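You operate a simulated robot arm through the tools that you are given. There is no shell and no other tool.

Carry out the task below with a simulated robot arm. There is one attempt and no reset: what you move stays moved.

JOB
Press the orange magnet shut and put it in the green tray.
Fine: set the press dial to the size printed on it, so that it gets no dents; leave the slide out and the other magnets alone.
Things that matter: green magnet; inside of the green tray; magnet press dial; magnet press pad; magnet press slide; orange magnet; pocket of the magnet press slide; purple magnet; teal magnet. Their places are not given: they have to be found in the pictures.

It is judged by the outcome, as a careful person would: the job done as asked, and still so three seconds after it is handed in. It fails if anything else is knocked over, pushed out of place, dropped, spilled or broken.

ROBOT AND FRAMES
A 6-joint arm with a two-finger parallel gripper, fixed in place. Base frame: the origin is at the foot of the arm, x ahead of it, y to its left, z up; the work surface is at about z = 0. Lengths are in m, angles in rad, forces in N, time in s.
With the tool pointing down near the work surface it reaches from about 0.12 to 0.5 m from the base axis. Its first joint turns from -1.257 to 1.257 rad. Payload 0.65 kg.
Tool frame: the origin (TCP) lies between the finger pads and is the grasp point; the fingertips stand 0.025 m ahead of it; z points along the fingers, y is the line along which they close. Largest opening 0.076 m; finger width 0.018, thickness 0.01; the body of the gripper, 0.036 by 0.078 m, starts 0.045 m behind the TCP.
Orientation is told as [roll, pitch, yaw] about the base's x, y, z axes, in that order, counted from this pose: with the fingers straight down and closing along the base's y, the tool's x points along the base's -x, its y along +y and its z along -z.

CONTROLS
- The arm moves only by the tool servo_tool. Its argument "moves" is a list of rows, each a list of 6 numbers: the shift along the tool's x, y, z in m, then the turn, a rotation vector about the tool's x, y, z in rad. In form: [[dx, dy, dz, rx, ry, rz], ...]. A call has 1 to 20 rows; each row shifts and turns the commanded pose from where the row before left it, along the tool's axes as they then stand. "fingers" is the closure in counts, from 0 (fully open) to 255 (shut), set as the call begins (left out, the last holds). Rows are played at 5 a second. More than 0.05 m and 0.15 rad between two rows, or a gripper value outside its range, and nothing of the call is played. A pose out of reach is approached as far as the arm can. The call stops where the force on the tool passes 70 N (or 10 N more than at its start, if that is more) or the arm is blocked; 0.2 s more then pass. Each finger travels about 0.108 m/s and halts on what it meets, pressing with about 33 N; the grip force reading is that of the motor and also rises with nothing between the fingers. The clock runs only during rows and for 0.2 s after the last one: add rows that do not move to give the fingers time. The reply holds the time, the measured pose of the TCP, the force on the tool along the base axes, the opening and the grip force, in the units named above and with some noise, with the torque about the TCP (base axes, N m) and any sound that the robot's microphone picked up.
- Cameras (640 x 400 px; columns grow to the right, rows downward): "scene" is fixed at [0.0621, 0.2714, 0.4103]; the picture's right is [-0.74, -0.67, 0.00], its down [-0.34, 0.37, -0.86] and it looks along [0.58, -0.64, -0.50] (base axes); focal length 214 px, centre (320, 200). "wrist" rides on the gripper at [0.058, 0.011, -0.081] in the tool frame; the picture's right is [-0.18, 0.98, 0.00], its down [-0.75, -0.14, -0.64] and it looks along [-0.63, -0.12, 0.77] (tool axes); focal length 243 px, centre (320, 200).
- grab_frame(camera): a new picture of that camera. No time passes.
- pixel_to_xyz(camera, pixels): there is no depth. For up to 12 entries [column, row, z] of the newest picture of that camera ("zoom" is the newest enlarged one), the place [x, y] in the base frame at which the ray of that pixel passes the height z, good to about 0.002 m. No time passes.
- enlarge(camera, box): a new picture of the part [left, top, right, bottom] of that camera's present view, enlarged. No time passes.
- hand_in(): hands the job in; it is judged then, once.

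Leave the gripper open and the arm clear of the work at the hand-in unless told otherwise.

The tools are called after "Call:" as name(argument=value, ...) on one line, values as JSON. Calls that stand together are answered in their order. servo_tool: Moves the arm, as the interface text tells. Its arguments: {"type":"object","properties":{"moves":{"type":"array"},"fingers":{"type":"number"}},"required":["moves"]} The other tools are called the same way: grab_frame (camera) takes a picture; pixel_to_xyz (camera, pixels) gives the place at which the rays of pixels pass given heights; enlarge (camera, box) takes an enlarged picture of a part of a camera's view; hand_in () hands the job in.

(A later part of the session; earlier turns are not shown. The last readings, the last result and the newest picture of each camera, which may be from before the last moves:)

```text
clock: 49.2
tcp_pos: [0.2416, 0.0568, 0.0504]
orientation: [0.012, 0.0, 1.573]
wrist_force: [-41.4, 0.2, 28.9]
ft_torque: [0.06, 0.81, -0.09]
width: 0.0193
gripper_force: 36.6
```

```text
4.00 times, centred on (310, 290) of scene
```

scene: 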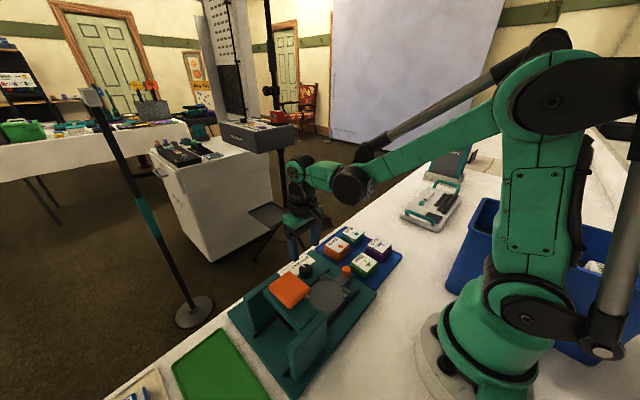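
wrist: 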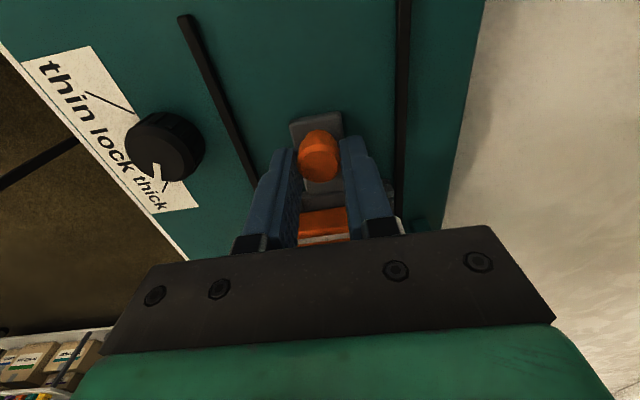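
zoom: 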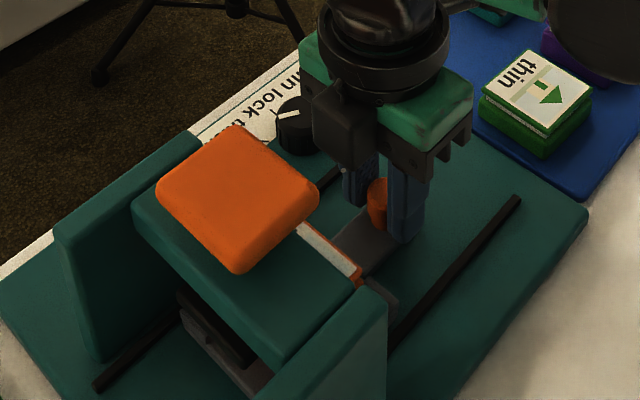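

Side force −41 N: shift 1.2 mm toward −x and 1 mm up, then continue +y by 1.5 cm.

Call:
servo_tool(moves=[[0, 0.0012, -0.0008, 0, 0, 0], [-0.003, 0, 0, 0, 0, 0], [-0.005, 0, 0, 0, 0, 0], [-0.004, 0, 0, 0, 0, 0], [-0.003, 0, 0, 0, 0, 0], [0, 0, 0, 0, 0, 0]])

Call:
enlarge(camera="scene", box=[230, 240, 390, 340])

```text
clock: 50.6
tcp_pos: [0.2417, 0.0731, 0.0507]
orientation: [0.003, 0.0, 1.574]
wrist_force: [-19.5, 0.7, 30.0]
ft_torque: [0.02, 0.4, -0.06]
width: 0.0187
gripper_force: 37.2
```

```text
4.00 times, centred on (310, 290) of scene
```

zoom: 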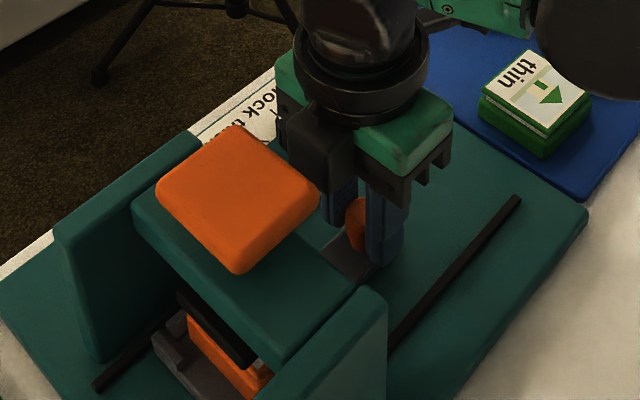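

A black box on the gripper's +y side gets close to the pad. Enlarge that area to judge clearance.

Call:
enlarge(camera="scene", box=[270, 245, 350, 295])

Call:
grab_frame(camera="wrist")

```text
8.00 times, centred on (310, 270) of scene
```

zoom: 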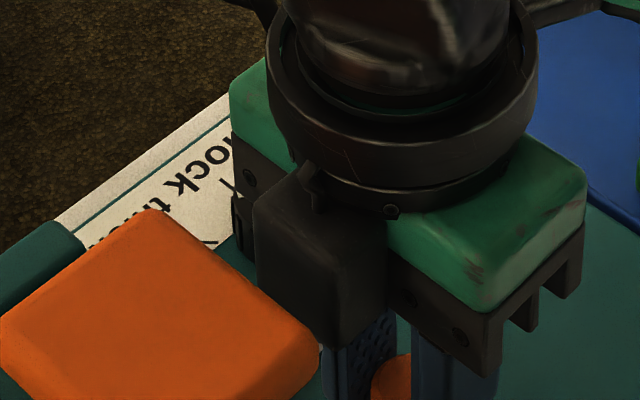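

```text
taken
```

wrist: 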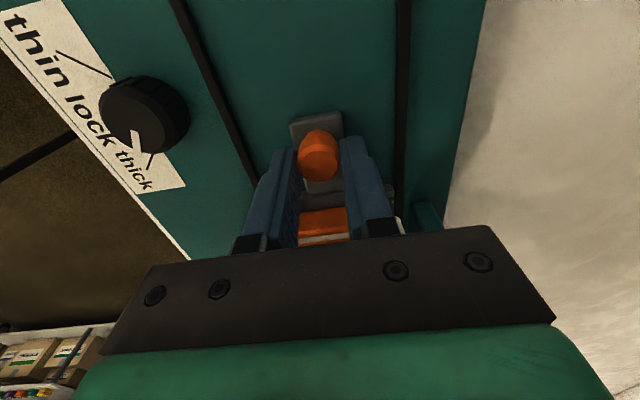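

Call:
pixel_to_xyz(camera="zoom", pixels=[[335, 345, 0.095], [258, 305, 0.095], [386, 318, 0.095], [335, 345, 0.105], [386, 318, 0.105], [320, 330, 0.125], [320, 345, 0.115], [163, 210, 0.125], [488, 372, 0.096], [498, 375, 0.096]])

```text
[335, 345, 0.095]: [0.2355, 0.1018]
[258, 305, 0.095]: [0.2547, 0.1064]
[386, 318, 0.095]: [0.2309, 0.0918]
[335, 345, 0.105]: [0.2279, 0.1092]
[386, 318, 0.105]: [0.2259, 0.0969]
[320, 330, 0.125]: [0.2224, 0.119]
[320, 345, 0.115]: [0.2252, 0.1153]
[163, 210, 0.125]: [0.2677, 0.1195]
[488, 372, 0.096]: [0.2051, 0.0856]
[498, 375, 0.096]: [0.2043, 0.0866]
```

Box front ≈ y 0.104, pad front ≈ 0.119: ≈14 mm left. Push on in small steps (6 mm), shifting slightly −x to relieve the side force.

Call:
servo_tool(moves=[[-0.002, 0.0006, -0.0008, 0, 0, 0], [-0.002, 0, 0, 0, 0, 0], [-0.002, 0, 0, 0, 0, 0], [0, 0, 0, 0, 0, 0]])

Call:
enlarge(camera="scene", box=[230, 260, 340, 340])

```text
clock: 51.6
tcp_pos: [0.243, 0.0783, 0.051]
orientation: [-0.001, 0.0, 1.57]
wrist_force: [5.0, 1.0, 31.3]
ft_torque: [-0.13, -0.12, 0.01]
width: 0.0191
gripper_force: 36.9
```

```text
5.00 times, centred on (285, 300) of scene
```

zoom: 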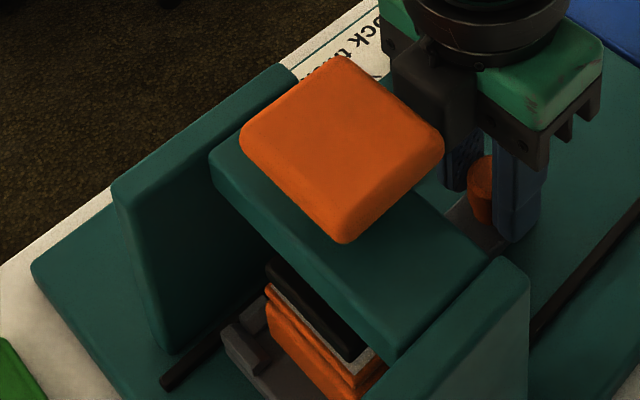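

The magnet is nearly under the black die. Enlarge for alignment.

Call:
enlarge(camera="scene", box=[255, 300, 319, 340])

```text
10.00 times, centred on (287, 320) of scene
```

zoom: 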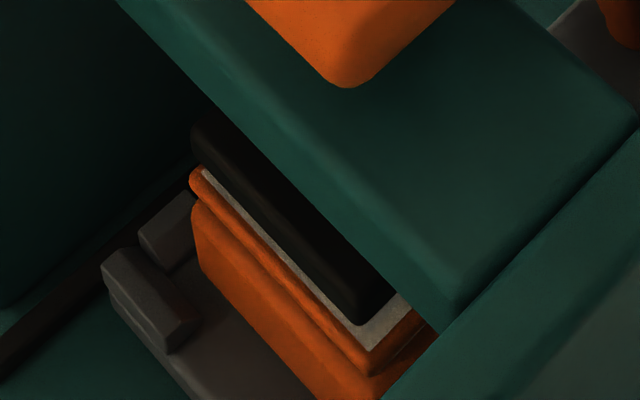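

Call:
pixel_to_xyz(camera="zoom", pixels=[[370, 370, 0.044], [192, 172, 0.044], [358, 325, 0.05], [193, 155, 0.05], [358, 325, 0.06], [193, 155, 0.06], [102, 268, 0.024], [445, 328, 0.09], [445, 328, 0.1], [120, 0, 0.1]])

```text
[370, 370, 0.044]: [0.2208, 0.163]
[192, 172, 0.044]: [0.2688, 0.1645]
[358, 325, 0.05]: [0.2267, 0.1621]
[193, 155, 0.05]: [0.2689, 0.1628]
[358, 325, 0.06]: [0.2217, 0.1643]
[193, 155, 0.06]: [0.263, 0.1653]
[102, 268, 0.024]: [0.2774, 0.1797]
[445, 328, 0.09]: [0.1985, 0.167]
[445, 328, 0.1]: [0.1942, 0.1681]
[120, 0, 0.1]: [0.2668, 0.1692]
```

Die: ≈0.042 square centred ≈ y 0.142; magnet centre ≈0.140, so nearly aligned. Push up to 3 mm more to feel for the end stop.

Call:
servo_tool(moves=[[-0.0015, 0, 0, 0, 0, 0], [-0.0015, 0, 0, 0, 0, 0], [0, 0, 0, 0, 0, 0]])

```text
clock: 52.4
tcp_pos: [0.2415, 0.0817, 0.0503]
orientation: [0.001, 0.006, 1.572]
wrist_force: [10.4, -30.5, 7.3]
ft_torque: [-0.43, -0.13, -0.02]
width: 0.0192
gripper_force: 36.7
```

Stop reached (−30 N at knob level). Release the knob, back off −y with the fingers straddling it, then rise.

Call:
servo_tool(moves=[[0.001, 0, 0, 0, 0, 0], [0, 0, 0, 0, 0, 0], [0, 0, 0, 0, 0, 0], [0, 0, 0, 0, 0, 0]], fingers=100)

Call:
servo_tool(moves=[[0.01, 0, 0, 0, 0, 0], [0.015, 0, 0, 0, 0, 0], [0.015, 0, 0, 0, 0, 0], [0, 0, -0.03, 0, 0, 0], [0, 0, -0.04, 0, 0, 0], [0, 0, -0.04, 0, 0, 0], [0, 0, -0.03, 0, 0, 0], [0, 0, 0, 0, 0, 0]])

Call:
grab_frame(camera="scene")

Call:
enlarge(camera="scene", box=[230, 250, 358, 330])

Call:
grab_frame(camera="wrist")

```text
clock: 53.4
tcp_pos: [0.2421, 0.0814, 0.0496]
orientation: [0.0, -0.001, 1.571]
wrist_force: [-0.5, 0.6, 0.2]
ft_torque: [-0.03, -0.02, 0.0]
width: 0.0463
gripper_force: 0.2
```

```text
clock: 55.2
tcp_pos: [0.2404, 0.0399, 0.1894]
orientation: [0.002, 0.0, 1.571]
wrist_force: [-0.2, -0.4, -0.7]
ft_torque: [0.01, 0.02, 0.0]
width: 0.0464
gripper_force: 0.0
```

```text
taken
```

scene: 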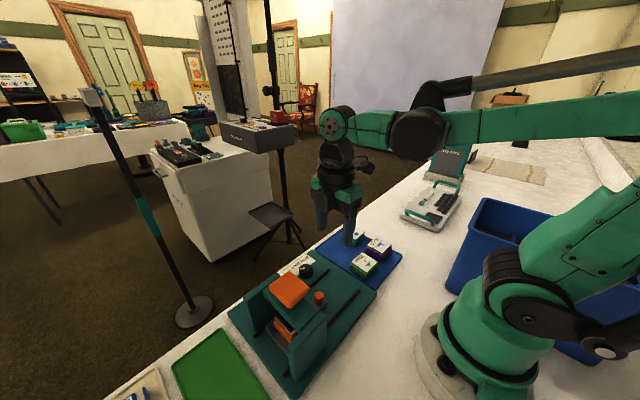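

```text
5.00 times, centred on (294, 290) of scene
```

zoom: 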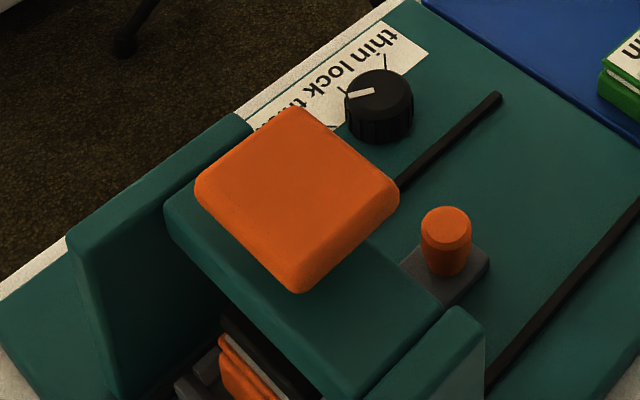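

```text
taken
```

wrist: 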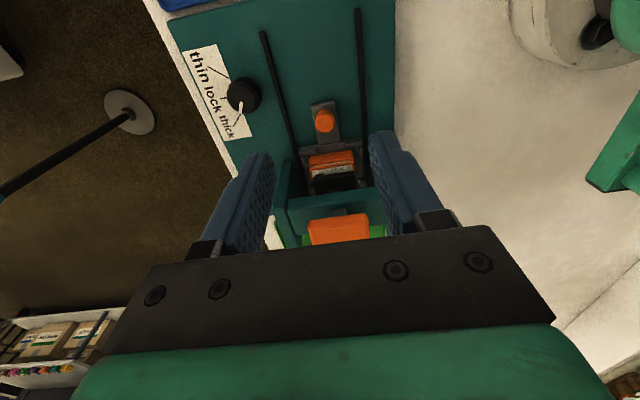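

The slide is in; magnet lies under the die. Now measure the pad centre/height from both views.

Call:
pixel_to_xyz(camera="zoom", pixels=[[197, 180, 0.125], [293, 108, 0.125], [398, 190, 0.125], [297, 275, 0.125], [197, 180, 0.13], [293, 108, 0.13], [398, 190, 0.13], [297, 275, 0.13]])

Call:
enlarge(camera="wrist", box=[260, 140, 420, 240])

```text
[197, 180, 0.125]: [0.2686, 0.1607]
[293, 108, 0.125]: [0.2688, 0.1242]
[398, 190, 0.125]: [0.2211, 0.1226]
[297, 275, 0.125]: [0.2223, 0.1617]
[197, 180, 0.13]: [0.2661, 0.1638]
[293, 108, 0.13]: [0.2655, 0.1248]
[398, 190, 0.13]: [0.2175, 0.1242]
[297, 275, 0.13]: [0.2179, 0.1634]
```

```text
4.00 times, centred on (340, 190) of wrist
```

zoom: 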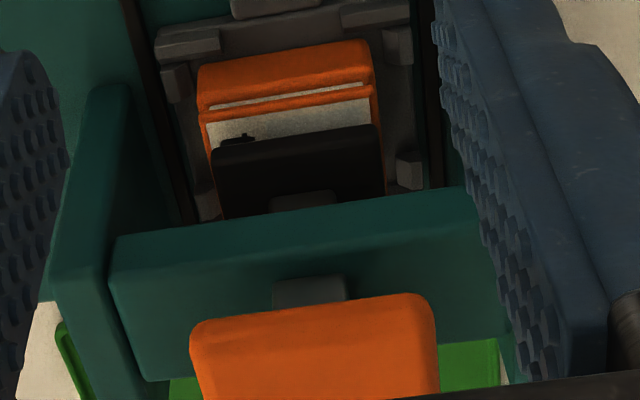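

Pad centre ≈(0.2445,0.1425), top ≈0.125–0.13, on a stem through the beam. Close the fingers, move above the pad centre at z≈0.19.

Call:
servo_tool(moves=[[0, 0, 0, 0, 0, 0], [0, 0, 0, 0, 0, 0], [-0.025, -0.002, 0, 0, 0, 0], [-0.03, 0, 0, 0, 0, 0], [-0.03, 0, 0, 0, 0, 0], [-0.017, 0, 0, 0, 0, 0], [0, 0, 0, 0, 0, 0], [0, 0, 0, 0, 0, 0]], fingers=255)

Call:
enlarge(camera="scene", box=[230, 230, 358, 310])

Call:
grab_frame(camera="wrist")

```text
clock: 57.0
tcp_pos: [0.2439, 0.1454, 0.1884]
orientation: [0.001, -0.001, 1.569]
wrist_force: [-0.7, -1.2, 0.3]
ft_torque: [0.03, 0.01, 0.01]
width: 0.0001
gripper_force: 23.9
```

```text
5.00 times, centred on (294, 270) of scene
```

zoom: 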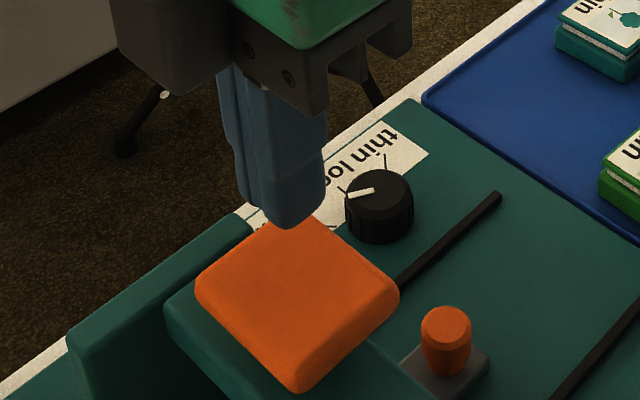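

```text
taken
```

wrist: 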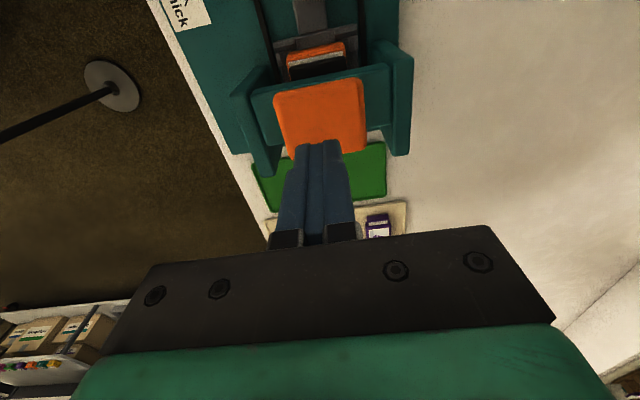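

Verify pad centre from this wrist picture (corners ≈(274,92),(362,79),(290,156),(366,151)).

Call:
pixel_to_xyz(camera="wrist", pixels=[[274, 95, 0.127], [362, 82, 0.127], [290, 156, 0.127], [366, 150, 0.127], [320, 118, 0.127]])

```text
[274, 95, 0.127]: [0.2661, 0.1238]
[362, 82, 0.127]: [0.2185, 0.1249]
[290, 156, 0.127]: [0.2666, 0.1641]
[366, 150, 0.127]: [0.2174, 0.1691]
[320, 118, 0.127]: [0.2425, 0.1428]
```

Centred. Descend 3 cm, then small steps to contact.

Call:
servo_tool(moves=[[0, 0, 0.01, 0, 0, 0], [0, 0, 0.01, 0, 0, 0], [0, 0, 0.008, 0, 0, 0], [0, 0, 0.003, 0, 0, 0], [0, 0, 0, 0, 0, 0]])

```text
clock: 58.2
tcp_pos: [0.2463, 0.1431, 0.1577]
orientation: [0.003, 0.0, 1.57]
wrist_force: [-0.2, 0.0, 0.2]
ft_torque: [-0.03, 0.01, 0.02]
width: 0.0001
gripper_force: 24.2
```

Continue down in 2 mm steps.

Call:
servo_tool(moves=[[0, 0, 0.002, 0, 0, 0], [0, 0, 0.002, 0, 0, 0], [0, 0, 0.002, 0, 0, 0], [0, 0, 0, 0, 0, 0]])

```text
clock: 59.2
tcp_pos: [0.2444, 0.1433, 0.1543]
orientation: [0.001, 0.003, 1.57]
wrist_force: [-0.4, -1.5, 0.9]
ft_torque: [0.0, 0.03, 0.02]
width: 0.0
gripper_force: 23.5
```

Call:
servo_tool(moves=[[0, 0, 0.002, 0, 0, 0], [0, 0, 0.002, 0, 0, 0], [0, 0, 0.002, 0, 0, 0], [0, 0, 0, 0, 0, 0]])

Call:
enlarge(camera="scene", box=[230, 230, 358, 310])

```text
clock: 60.2
tcp_pos: [0.244, 0.1448, 0.1476]
orientation: [0.002, 0.003, 1.57]
wrist_force: [-3.6, -0.7, 4.4]
ft_torque: [0.03, 0.03, 0.0]
width: 0.0
gripper_force: 23.9
```

```text
5.00 times, centred on (294, 270) of scene
```

zoom: 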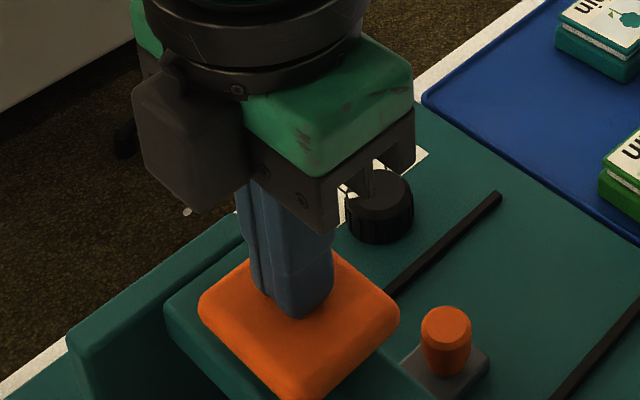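

Contact on the pad (4 N, springy). Keep pressing down.

Call:
servo_tool(moves=[[0, 0, 0.002, 0, 0, 0], [0, 0, 0.002, 0, 0, 0], [0, 0, 0.002, 0, 0, 0], [0, 0, 0.002, 0, 0, 0], [0, 0, 0, 0, 0, 0]])

```text
clock: 61.1
tcp_pos: [0.2444, 0.1434, 0.1443]
orientation: [0.004, 0.003, 1.571]
wrist_force: [-2.5, -0.2, 28.5]
ft_torque: [0.13, -0.01, 0.06]
width: 0.0
gripper_force: 23.7
stopped in row 4: the force on the tool passed its limit at 89 N (the readings are from after the stop); the commanded pose is now the measured one
```

A hard stop at z≈0.144. Look whether the die pressed the lid shut.

Call:
enlarge(camera="scene", box=[245, 295, 325, 345])

Call:
grab_frame(camera="wrist")

Call:
enlarge(camera="wrist", box=[250, 20, 410, 120])

```text
8.00 times, centred on (285, 320) of scene
```

zoom: 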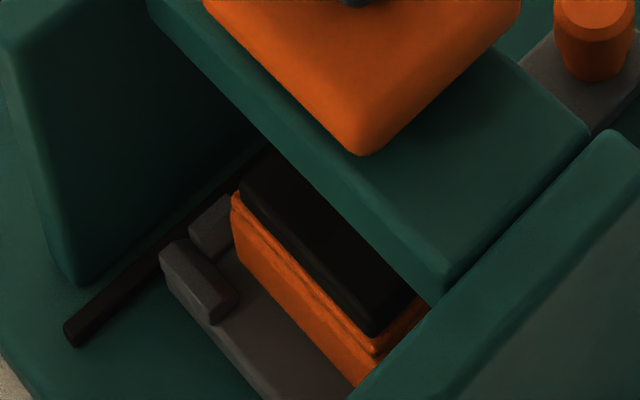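

```text
taken
```

wrist: 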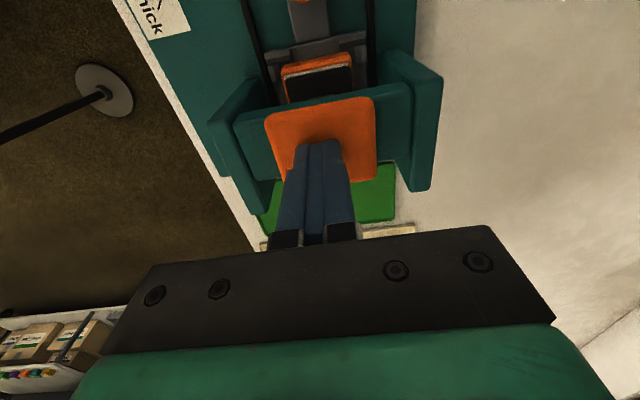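

```text
4.00 times, centred on (330, 70) of wrist
```

zoom: 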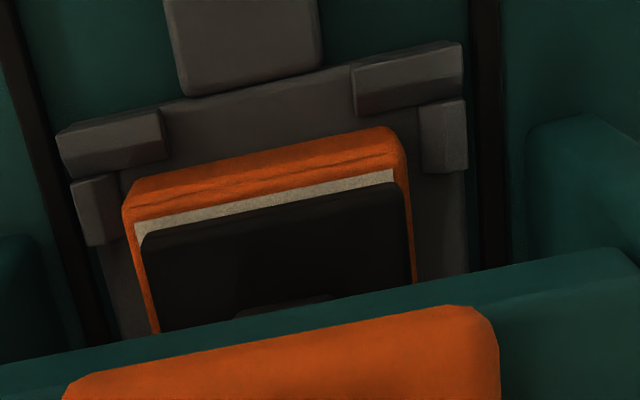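

The lid looks flush on the base. Press once more by 1 mm to confirm it is at the stop.

Call:
servo_tool(moves=[[0, 0, 0.0005, 0, 0, 0], [0, 0, 0.0005, 0, 0, 0], [0, 0, 0, 0, 0, 0], [0, 0, 0, 0, 0, 0]])

Call:
enlarge(camera="scene", box=[260, 310, 308, 340])

```text
clock: 61.6
tcp_pos: [0.2446, 0.1438, 0.1426]
orientation: [0.006, 0.0, 1.571]
wrist_force: [-2.4, 0.1, 25.1]
ft_torque: [0.12, 0.0, 0.06]
width: 0.0
gripper_force: 23.6
stopped in row 2: the force on the tool passed its limit at 73 N (the readings are from after the stop); the commanded pose is now the measured one
```

```text
13.33 times, centred on (284, 325) of scene
```

zoom: 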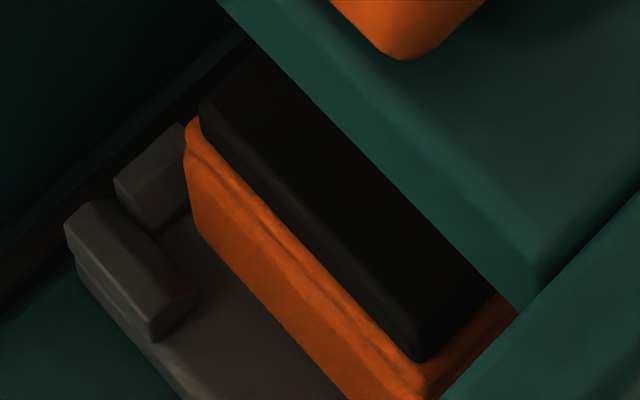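

Stop confirmed and the lid is shut. Rise off the pad.

Call:
servo_tool(moves=[[0, 0, -0.003, 0, 0, 0], [0, 0, -0.006, 0, 0, 0], [0, 0, -0.012, 0, 0, 0], [0, 0, -0.02, 0, 0, 0], [0, 0, -0.015, 0, 0, 0], [0, 0, 0, 0, 0, 0]])

Call:
enlarge(camera="scene", box=[245, 260, 325, 345])

Call:
enlarge(camera="scene", box=[260, 310, 308, 340])

```text
clock: 63.0
tcp_pos: [0.2442, 0.1448, 0.2001]
orientation: [0.006, 0.004, 1.57]
wrist_force: [0.6, -0.7, 1.1]
ft_torque: [-0.02, 0.01, 0.03]
width: 0.0002
gripper_force: 23.4
```

```text
4.71 times, centred on (285, 302) of scene
```

zoom: 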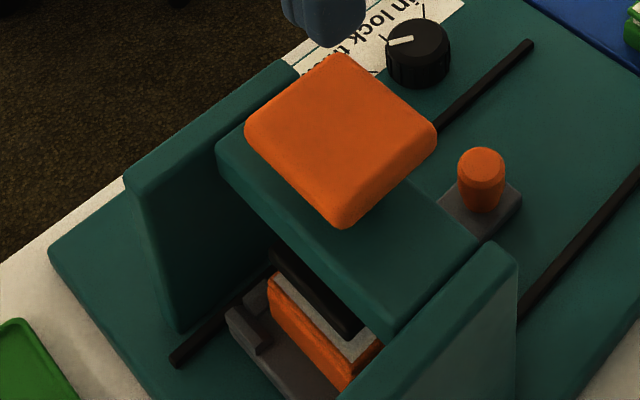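

```text
13.33 times, centred on (284, 325) of scene
```

zoom: 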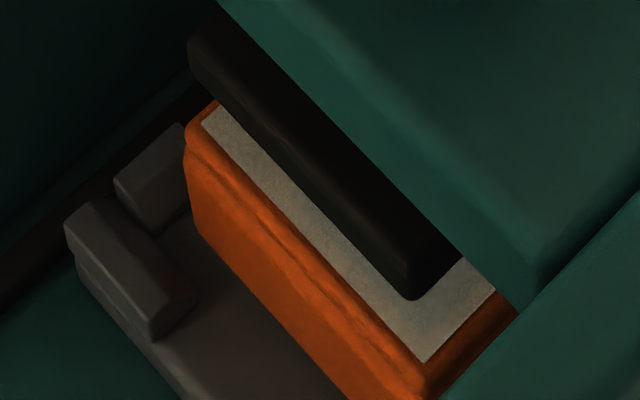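

Magnet is shut with no visible dent and the pad has risen. Now go back for the knob: open the fingers, move to y≈0.04 at height and look.

Call:
servo_tool(moves=[[0.02, 0.0027, 0, 0, 0, 0], [0.03, 0, 0, 0, 0, 0], [0.03, 0, 0, 0, 0, 0], [0.024, 0, 0, 0, 0, 0], [0, 0, 0.03, 0, 0, 0], [0, 0, 0.03, 0, 0, 0], [0, 0, 0, 0, 0, 0], [0, 0, 0, 0, 0, 0]], fingers=100)

Call:
grab_frame(camera="wrist")

Call:
enlarge(camera="scene", box=[270, 245, 366, 305])

```text
clock: 64.8
tcp_pos: [0.2438, 0.0386, 0.1415]
orientation: [0.004, 0.002, 1.571]
wrist_force: [-0.2, 0.1, 0.3]
ft_torque: [0.01, -0.03, -0.02]
width: 0.0463
gripper_force: 0.1
```

```text
taken
```

wrist: 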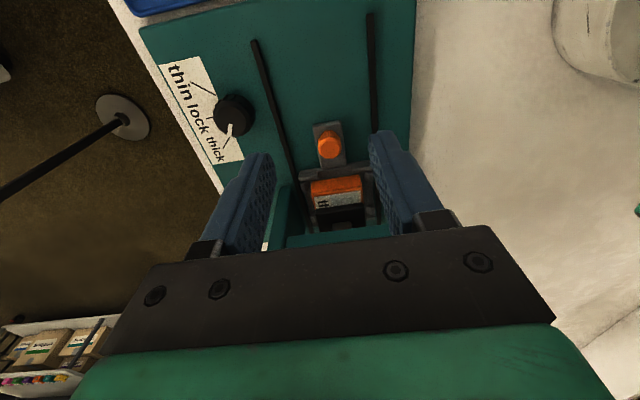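

```text
6.67 times, centred on (318, 275) of scene
```

zoom: 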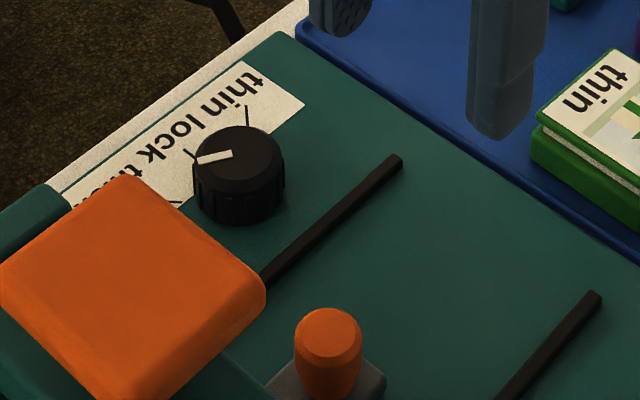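

Call:
pixel_to_xyz(camera="wrist", pixels=[[328.5, 148, 0.04]])

Call:
pixel_to_xyz(camera="zoom", pixels=[[330, 330, 0.04]])

```text
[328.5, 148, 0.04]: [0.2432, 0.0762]
```

```text
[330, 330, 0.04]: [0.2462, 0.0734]
```

Knob now ≈(0.2435,0.076). Descend at y≈0.04 to z≈0.05, then slide +y so the open fingers straddle the knob.

Call:
servo_tool(moves=[[0, 0, 0.03, 0, 0, 0], [0, 0, 0.03, 0, 0, 0], [0, 0, 0.022, 0, 0, 0], [0, 0, 0.008, 0, 0, 0], [-0.01, 0, 0, 0, 0, 0], [-0.014, 0, 0, 0, 0, 0], [-0.013, 0, 0, 0, 0, 0], [0, 0, 0, 0, 0, 0]])

Call:
grab_frame(camera="wrist")

Call:
enlarge(camera="scene", box=[270, 245, 366, 305])

```text
clock: 66.6
tcp_pos: [0.2407, 0.0776, 0.0496]
orientation: [0.004, 0.002, 1.571]
wrist_force: [-0.3, -0.2, 0.4]
ft_torque: [0.01, -0.01, 0.02]
width: 0.046
gripper_force: 0.0
```

```text
taken
```

wrist: 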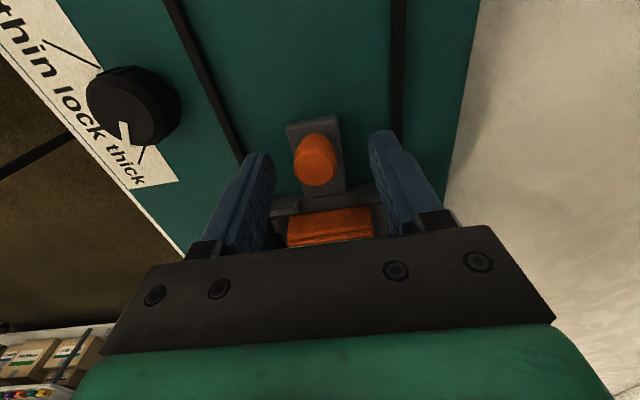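

```text
6.67 times, centred on (318, 275) of scene
```

zoom: 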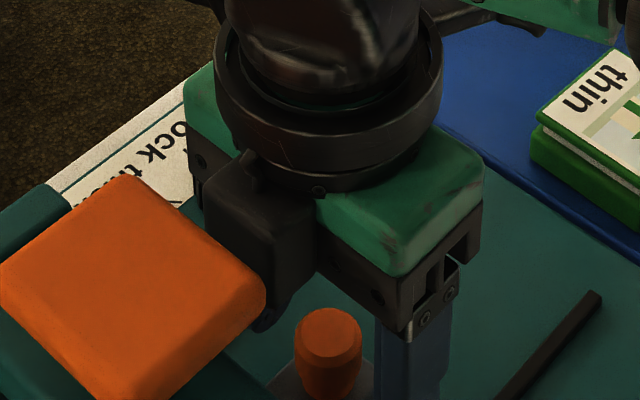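

The knob sits the same way as the first grasp. Shift +x 1 mm and close.

Call:
servo_tool(moves=[[0, -0.0012, 0, 0, 0, 0], [0, 0, 0, 0, 0, 0], [0, 0, 0, 0, 0, 0], [0, 0, 0, 0, 0, 0]], fingers=215)

```text
clock: 67.6
tcp_pos: [0.2411, 0.0781, 0.0485]
orientation: [0.002, 0.002, 1.572]
wrist_force: [4.7, 0.4, 24.8]
ft_torque: [0.08, -0.11, -0.02]
width: 0.019
gripper_force: 36.5
```

Gripped. Pull −y slowly, 5 cm first.

Call:
servo_tool(moves=[[0.003, 0, 0, 0, 0, 0], [0.005, 0, 0, 0, 0, 0], [0.007, 0, 0, 0, 0, 0], [0.007, 0, 0, 0, 0, 0], [0.007, 0, 0, 0, 0, 0], [0.007, 0, 0, 0, 0, 0], [0.007, 0, 0, 0, 0, 0], [0.005, 0, 0, 0, 0, 0], [0.002, 0, 0, 0, 0, 0], [0, 0, 0, 0, 0, 0]])

Call:
enlarge(camera="scene", box=[250, 245, 378, 325])

```text
clock: 69.8
tcp_pos: [0.2421, 0.0249, 0.0499]
orientation: [0.005, 0.002, 1.571]
wrist_force: [-14.0, -0.1, 30.7]
ft_torque: [0.02, 0.26, 0.01]
width: 0.0191
gripper_force: 36.9
```

```text
5.00 times, centred on (314, 285) of scene
```

zoom: 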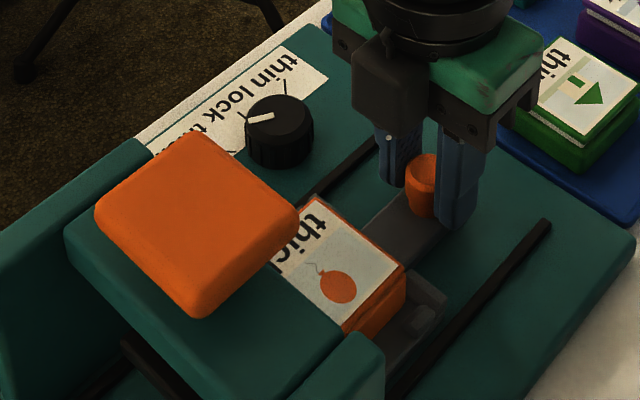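

Coming out well; lid is flush. Continue −y about 3.4 cm to the original position, then feel for the stop.

Call:
servo_tool(moves=[[0.003, 0.0004, 0, 0, 0, 0], [0.005, 0, 0, 0, 0, 0], [0.007, 0, 0, 0, 0, 0], [0.007, 0, 0, 0, 0, 0], [0.006, 0, 0, 0, 0, 0], [0.004, 0, 0, 0, 0, 0], [0.002, 0, 0, 0, 0, 0], [0, 0, 0, 0, 0, 0]])

Call:
grab_frame(camera="wrist")

Call:
enlarge(camera="scene", box=[270, 245, 382, 315])

```text
clock: 71.6
tcp_pos: [0.2419, -0.0073, 0.0499]
orientation: [0.004, 0.001, 1.571]
wrist_force: [2.7, -1.4, 30.9]
ft_torque: [-0.06, -0.08, 0.01]
width: 0.0189
gripper_force: 37.3
```

```text
taken
```

wrist: 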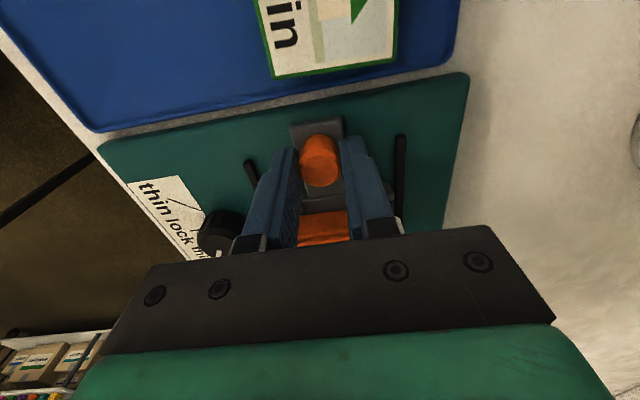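

```text
5.71 times, centred on (326, 280) of scene
```

zoom: 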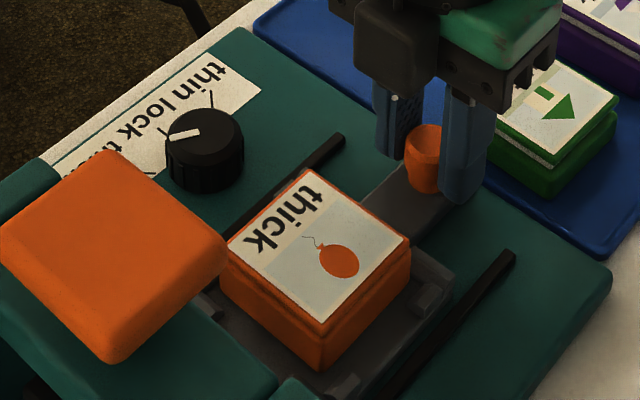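

About 3 mm remain. Pull in 1 mm steps to the stop.

Call:
servo_tool(moves=[[0.0015, 0, 0, 0, 0, 0], [0.0015, 0, 0, 0, 0, 0], [0.001, 0, 0, 0, 0, 0], [0, 0, 0, 0, 0, 0]])

```text
clock: 72.6
tcp_pos: [0.2425, -0.0116, 0.0484]
orientation: [0.006, 0.003, 1.571]
wrist_force: [-2.3, -1.6, 18.3]
ft_torque: [-0.03, -0.01, 0.05]
width: 0.0192
gripper_force: 36.7
```

Back at the original position. Try 2 mm more gently to feel the out stop.

Call:
servo_tool(moves=[[0.001, 0, 0, 0, 0, 0], [0.001, 0, 0, 0, 0, 0], [0, 0, 0, 0, 0, 0]])

```text
clock: 73.4
tcp_pos: [0.2407, -0.0125, 0.0491]
orientation: [0.007, 0.002, 1.571]
wrist_force: [-7.4, 3.1, -19.4]
ft_torque: [-0.26, 0.04, 0.04]
width: 0.019
gripper_force: 36.9
```

Release the knob and rise.

Call:
servo_tool(moves=[[-0.0005, 0, 0, 0, 0, 0], [0, 0, 0, 0, 0, 0], [0, 0, 0, 0, 0, 0]], fingers=100)

Call:
servo_tool(moves=[[0, 0, -0.01, 0, 0, 0], [0, 0, -0.03, 0, 0, 0], [0, 0, -0.04, 0, 0, 0], [0, 0, -0.04, 0, 0, 0], [-0.02, 0, 0, 0, 0, 0], [-0.03, 0, 0, 0, 0, 0], [-0.016, 0, 0, 0, 0, 0], [0, 0, 0, 0, 0, 0], [0, 0, 0, 0, 0, 0]], fingers=40)

Call:
grab_frame(camera="wrist")

Call:
enlarge(camera="wrist", box=[240, 30, 400, 130])

Call:
enlarge(camera="scene", box=[290, 260, 370, 310])

```text
clock: 74.2
tcp_pos: [0.2413, -0.0135, 0.0489]
orientation: [0.003, 0.002, 1.571]
wrist_force: [0.7, -0.6, -0.1]
ft_torque: [0.01, -0.01, -0.03]
width: 0.0464
gripper_force: 0.1
```

```text
clock: 76.2
tcp_pos: [0.2427, 0.0547, 0.1694]
orientation: [0.004, 0.002, 1.571]
wrist_force: [-0.3, -0.3, -0.2]
ft_torque: [0.01, 0.03, -0.01]
width: 0.0642
gripper_force: 0.1
```

```text
taken
```

wrist: 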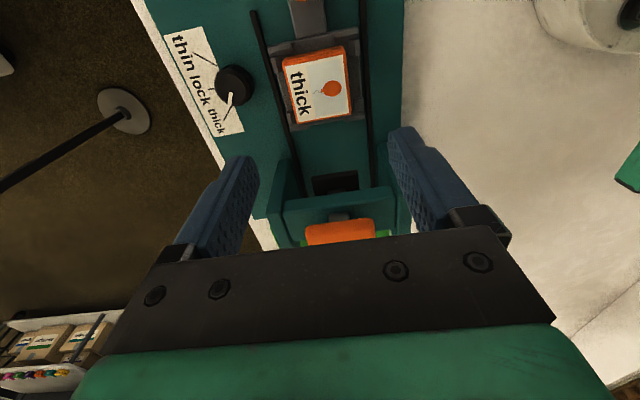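

```text
4.00 times, centred on (320, 80) of wrist
```

zoom: 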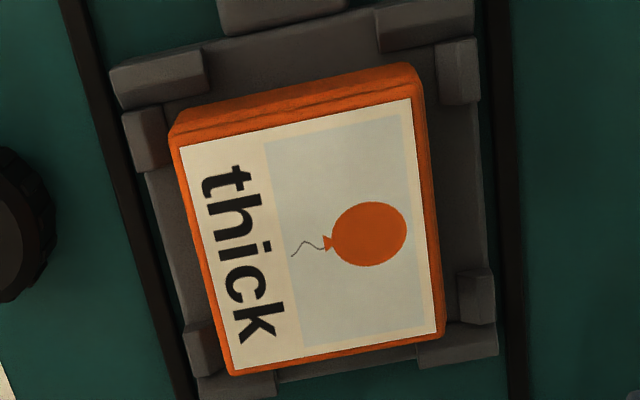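

```text
8.00 times, centred on (330, 285) of scene
```

zoom: 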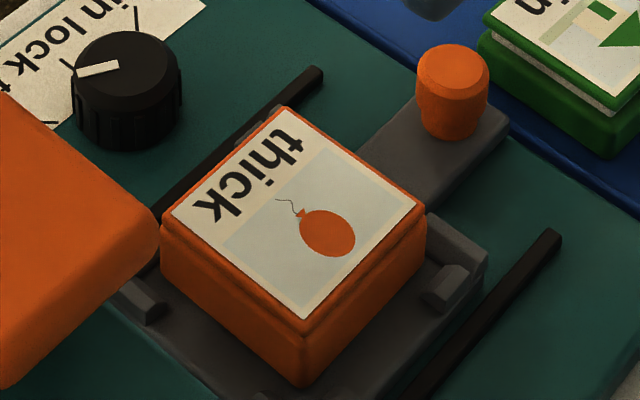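

The slide is back out in its original place and the magnet is shut. Measure its centre for grasping.

Call:
pixel_to_xyz(camera="wrist", pixels=[[282.5, 66, 0.04], [345, 53, 0.04], [298.2, 123.7, 0.04], [350.7, 113.5, 0.04]])

Call:
pixel_to_xyz(camera="zoom", pixels=[[163, 217, 0.04], [288, 107, 0.04], [427, 207, 0.04], [303, 333, 0.04], [440, 75, 0.04]])

```text
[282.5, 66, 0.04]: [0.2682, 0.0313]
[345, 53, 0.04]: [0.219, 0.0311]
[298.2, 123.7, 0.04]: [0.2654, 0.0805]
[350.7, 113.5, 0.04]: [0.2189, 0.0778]
```

```text
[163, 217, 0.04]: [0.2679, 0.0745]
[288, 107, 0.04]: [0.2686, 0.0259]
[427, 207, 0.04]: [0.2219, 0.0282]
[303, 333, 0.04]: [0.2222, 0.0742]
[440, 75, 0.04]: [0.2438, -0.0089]
```

Centre ≈(0.2437,0.054). Descend over it with a 0.060 opening to z≈0.060 first.

Call:
servo_tool(moves=[[0, -0.001, 0.03, 0, 0, 0], [0, 0, 0.03, 0, 0, 0], [0, 0, 0.03, 0, 0, 0], [0, 0, 0.019, 0, 0, 0], [0, 0, 0, 0, 0, 0], [0, 0, 0, 0, 0, 0]], fingers=50)

Call:
grab_frame(camera="wrist")

Call:
enlarge(camera="scene", box=[290, 260, 370, 310])

```text
clock: 77.6
tcp_pos: [0.2442, 0.055, 0.0602]
orientation: [0.005, 0.003, 1.572]
wrist_force: [-0.4, 0.2, 0.1]
ft_torque: [0.0, 0.02, 0.0]
width: 0.0612
gripper_force: 0.0
```

```text
taken
```

wrist: 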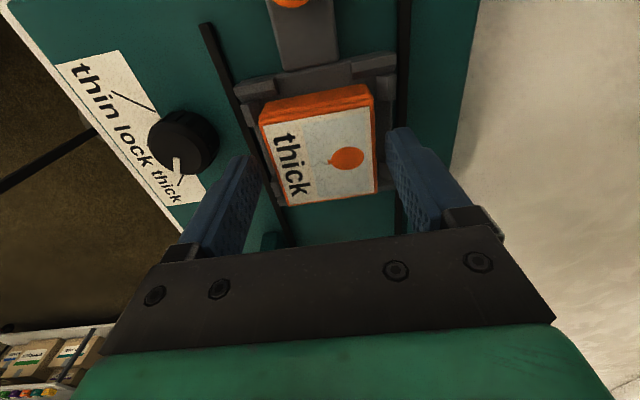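

```text
8.00 times, centred on (330, 285) of scene
```

zoom: 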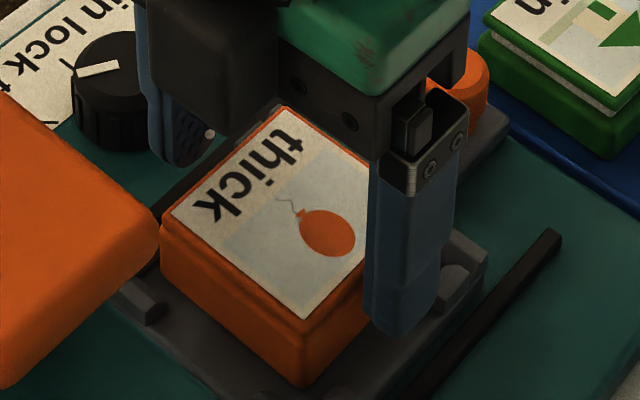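

Clear. Descend to z≈0.048.

Call:
servo_tool(moves=[[0, 0, 0.005, 0, 0, 0], [0, 0, 0.004, 0, 0, 0], [0, 0, 0.003, 0, 0, 0], [0, 0, 0, 0, 0, 0]])

Call:
grab_frame(camera="wrist")

Call:
enlarge(camera="scene", box=[290, 260, 370, 310])

```text
clock: 78.6
tcp_pos: [0.243, 0.0537, 0.0474]
orientation: [0.004, 0.002, 1.571]
wrist_force: [0.9, 0.0, -0.6]
ft_torque: [-0.03, -0.02, -0.03]
width: 0.061
gripper_force: 0.0
```

```text
taken
```

wrist: 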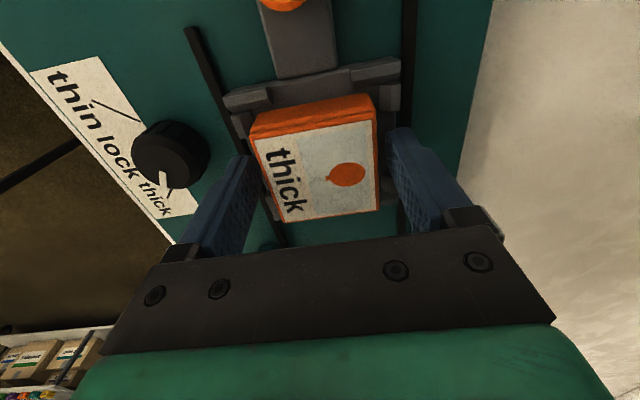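

```text
8.00 times, centred on (330, 285) of scene
```

zoom: 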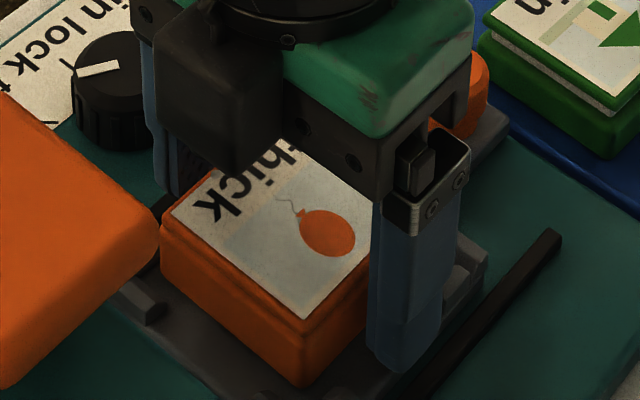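

Straddling the magnet, no contact forces. Close with full command.

Call:
servo_tool(moves=[[0, 0, 0, 0, 0, 0], [0, 0, 0, 0, 0, 0], [0, 0, 0, 0, 0, 0], [0, 0, 0, 0, 0, 0]], fingers=255)

Call:
servo_tool(moves=[[0, 0, -0.002, 0, 0, 0], [0, 0, -0.003, 0, 0, 0], [0, 0, -0.003, 0, 0, 0], [0, 0, -0.003, 0, 0, 0], [0, 0, 0, 0, 0, 0]])

Call:
enlarge(camera="scene", box=[290, 260, 370, 310])

```text
clock: 79.6
tcp_pos: [0.2434, 0.0526, 0.0488]
orientation: [0.004, 0.001, 1.57]
wrist_force: [-0.5, -0.6, 0.3]
ft_torque: [0.0, 0.0, -0.02]
width: 0.0491
gripper_force: 33.3
```

```text
clock: 80.8
tcp_pos: [0.2451, 0.0535, 0.0589]
orientation: [0.004, 0.002, 1.571]
wrist_force: [-0.1, 0.1, -0.9]
ft_torque: [0.0, 0.02, 0.03]
width: 0.049
gripper_force: 33.0
```

```text
8.00 times, centred on (330, 285) of scene
```

zoom: 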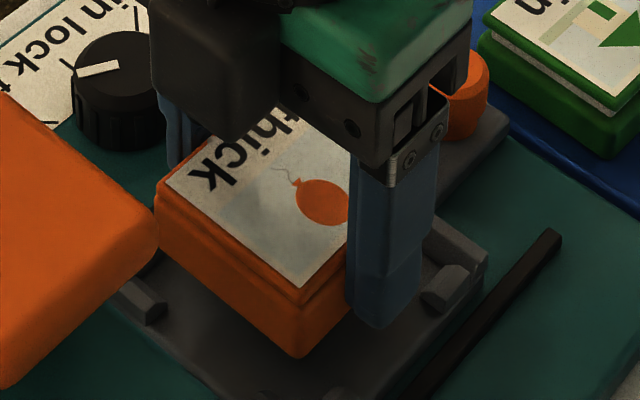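

Held and lifted. Raise gently to z≈0.195.

Call:
servo_tool(moves=[[0, 0, -0.004, 0, 0, 0], [0, 0, -0.007, 0, 0, 0], [0, 0, -0.01, 0, 0, 0], [0, 0, -0.012, 0, 0, 0], [0, 0, -0.012, 0, 0, 0], [0, 0, -0.012, 0, 0, 0], [0, 0, -0.012, 0, 0, 0], [0, 0, -0.012, 0, 0, 0], [0, 0, -0.012, 0, 0, 0], [0, 0, -0.012, 0, 0, 0], [0, 0, -0.012, 0, 0, 0], [0, 0, -0.01, 0, 0, 0], [0, 0, -0.007, 0, 0, 0], [0, 0, -0.004, 0, 0, 0], [0, 0, 0, 0, 0, 0]])

Call:
grab_frame(camera="wrist")

```text
clock: 84.0
tcp_pos: [0.245, 0.0542, 0.1971]
orientation: [0.006, 0.002, 1.571]
wrist_force: [-0.4, 0.8, -1.3]
ft_torque: [0.0, 0.02, -0.01]
width: 0.0491
gripper_force: 33.3
```

```text
taken
```

wrist: 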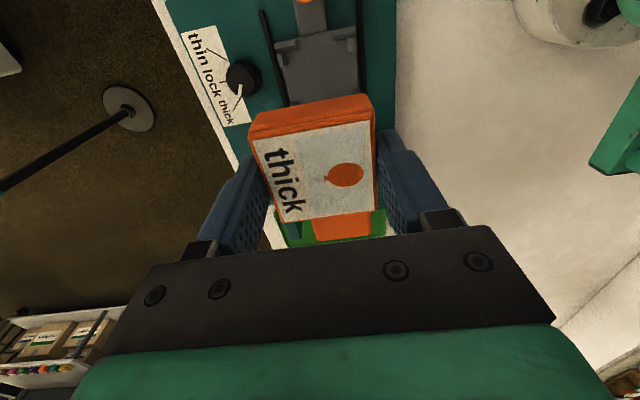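

Held firmly. Carry it in +y over the press to the tray, target (0.265, 0.277).

Call:
servo_tool(moves=[[-0.004, 0, 0, 0, 0, 0], [-0.008, -0.001, 0, 0, 0, 0], [-0.012, -0.0015, 0, 0, 0, 0], [-0.014, -0.0015, 0, 0, 0, 0], [-0.014, -0.0015, 0, 0, 0, 0], [-0.014, -0.0015, 0, 0, 0, 0], [-0.014, -0.0015, 0, 0, 0, 0], [-0.014, -0.0015, 0, 0, 0, 0], [-0.014, -0.0015, 0, 0, 0, 0], [-0.014, -0.0015, 0, 0, 0, 0], [-0.014, -0.0015, 0, 0, 0, 0], [-0.014, -0.0015, 0, 0, 0, 0], [-0.014, -0.0015, 0, 0, 0, 0], [-0.014, -0.0015, 0, 0, 0, 0], [-0.014, -0.001, 0, 0, 0, 0], [-0.013, 0, 0, 0, 0, 0], [-0.01, 0, 0, 0, 0, 0], [-0.005, 0, 0, 0, 0, 0], [0, 0, 0, 0, 0, 0], [0, 0, 0, 0, 0, 0]])

Call:
grab_frame(camera="wrist")

Call:
grab_frame(camera="scene")

```text
clock: 88.2
tcp_pos: [0.2627, 0.2746, 0.1978]
orientation: [0.006, 0.003, 1.572]
wrist_force: [0.7, 0.0, -1.4]
ft_torque: [0.02, -0.01, 0.01]
width: 0.049
gripper_force: 33.0
```

```text
taken
```

wrist: 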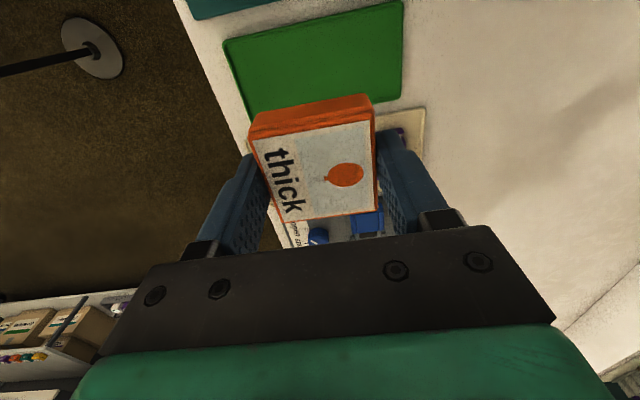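

```text
taken
```

scene: 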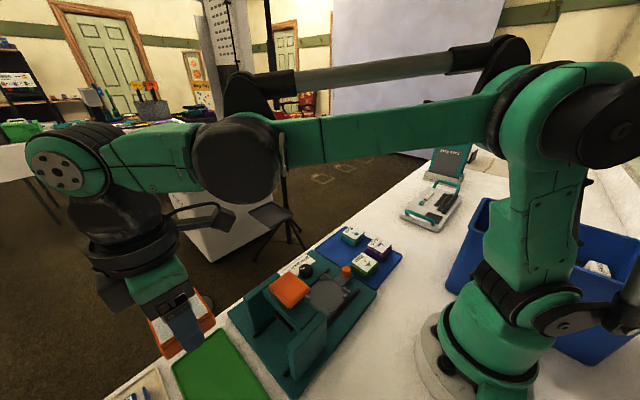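

Check the tray corners from here: (223,43), (252,120), (403,1), (401,97) at z≈0.005.

Call:
pixel_to_xyz(camera="wrist", pixels=[[223, 43, 0.006], [250, 115, 0.006], [403, 1, 0.006], [401, 97, 0.006]])

```text
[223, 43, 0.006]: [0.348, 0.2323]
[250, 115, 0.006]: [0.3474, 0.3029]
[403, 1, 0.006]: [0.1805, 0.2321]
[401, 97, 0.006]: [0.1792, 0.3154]
```

Tray spans x 0.18–0.348, y 0.231–0.315; the magnet is over its middle. Descend to z≈0.05.

Call:
servo_tool(moves=[[0, 0, 0.004, 0, 0, 0], [0, 0, 0.008, 0, 0, 0], [0, 0, 0.012, 0, 0, 0], [0, 0, 0.012, 0, 0, 0], [0, 0, 0.012, 0, 0, 0], [0, 0, 0.012, 0, 0, 0], [0, 0, 0.012, 0, 0, 0], [0, 0, 0.012, 0, 0, 0], [0, 0, 0.012, 0, 0, 0], [0, 0, 0.012, 0, 0, 0], [0, 0, 0.012, 0, 0, 0], [0, 0, 0.012, 0, 0, 0], [0, 0, 0.01, 0, 0, 0], [0, 0, 0.005, 0, 0, 0], [0, 0, 0, 0, 0, 0]])

Call:
grab_frame(camera="wrist")

Call:
enlarge(camera="scene", box=[100, 240, 300, 400])

```text
clock: 91.4
tcp_pos: [0.2627, 0.2742, 0.051]
orientation: [0.005, 0.002, 1.571]
wrist_force: [-0.5, -0.1, -1.4]
ft_torque: [0.02, -0.01, 0.0]
width: 0.0491
gripper_force: 32.5
```

```text
taken
```

wrist: 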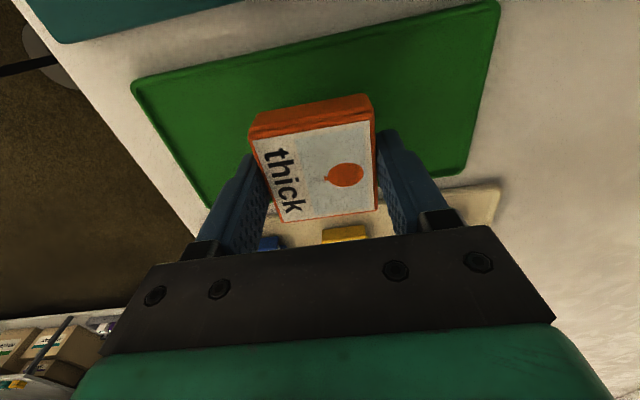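

```text
2.50 times, centred on (200, 320) of scene
```

zoom: 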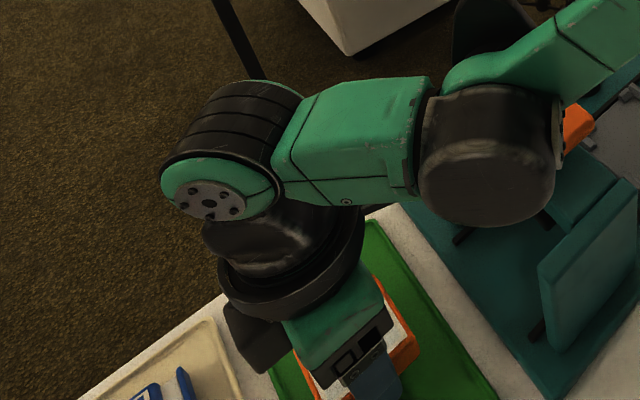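

Continue down 1 cm, then small steps until it touches.

Call:
servo_tool(moves=[[0, 0, 0.004, 0, 0, 0], [0, 0, 0.003, 0, 0, 0], [0, 0, 0.003, 0, 0, 0], [0, 0, 0.002, 0, 0, 0], [0, 0, 0, 0, 0, 0]])

```text
clock: 92.6
tcp_pos: [0.2629, 0.2742, 0.0379]
orientation: [0.004, 0.002, 1.57]
wrist_force: [-0.4, -0.5, -0.6]
ft_torque: [0.0, 0.01, -0.01]
width: 0.0491
gripper_force: 32.6
```

Call:
servo_tool(moves=[[0, 0, 0.001, 0, 0, 0], [0, 0, 0.001, 0, 0, 0], [0, 0, 0.001, 0, 0, 0], [0, 0, 0, 0, 0, 0]])

Call:
enlarge(camera="wrist", box=[220, 60, 420, 185])

```text
clock: 93.6
tcp_pos: [0.2626, 0.2742, 0.0341]
orientation: [0.005, 0.001, 1.57]
wrist_force: [0.3, -0.5, -0.9]
ft_torque: [0.01, 0.0, 0.03]
width: 0.0492
gripper_force: 33.1
```

```text
3.20 times, centred on (320, 122) of wrist
```

zoom: 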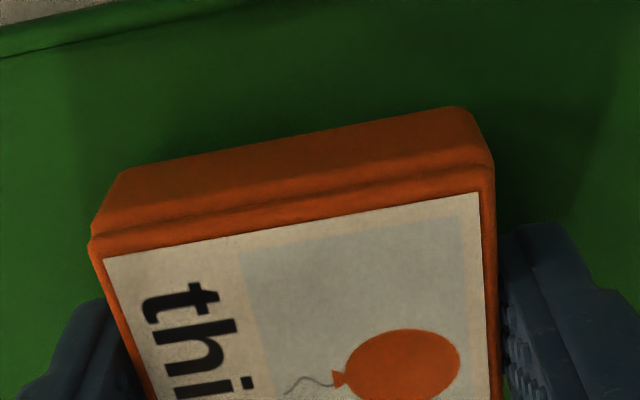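

Very close to the tray floor. Continue in 0.7 mm steps.

Call:
servo_tool(moves=[[0, 0, 0.0007, 0, 0, 0], [0, 0, 0.0007, 0, 0, 0], [0, 0, 0, 0, 0, 0]])

```text
clock: 94.4
tcp_pos: [0.2624, 0.2743, 0.0329]
orientation: [0.005, 0.001, 1.569]
wrist_force: [0.2, -0.7, -0.6]
ft_torque: [0.0, 0.02, -0.02]
width: 0.0488
gripper_force: 33.1
```

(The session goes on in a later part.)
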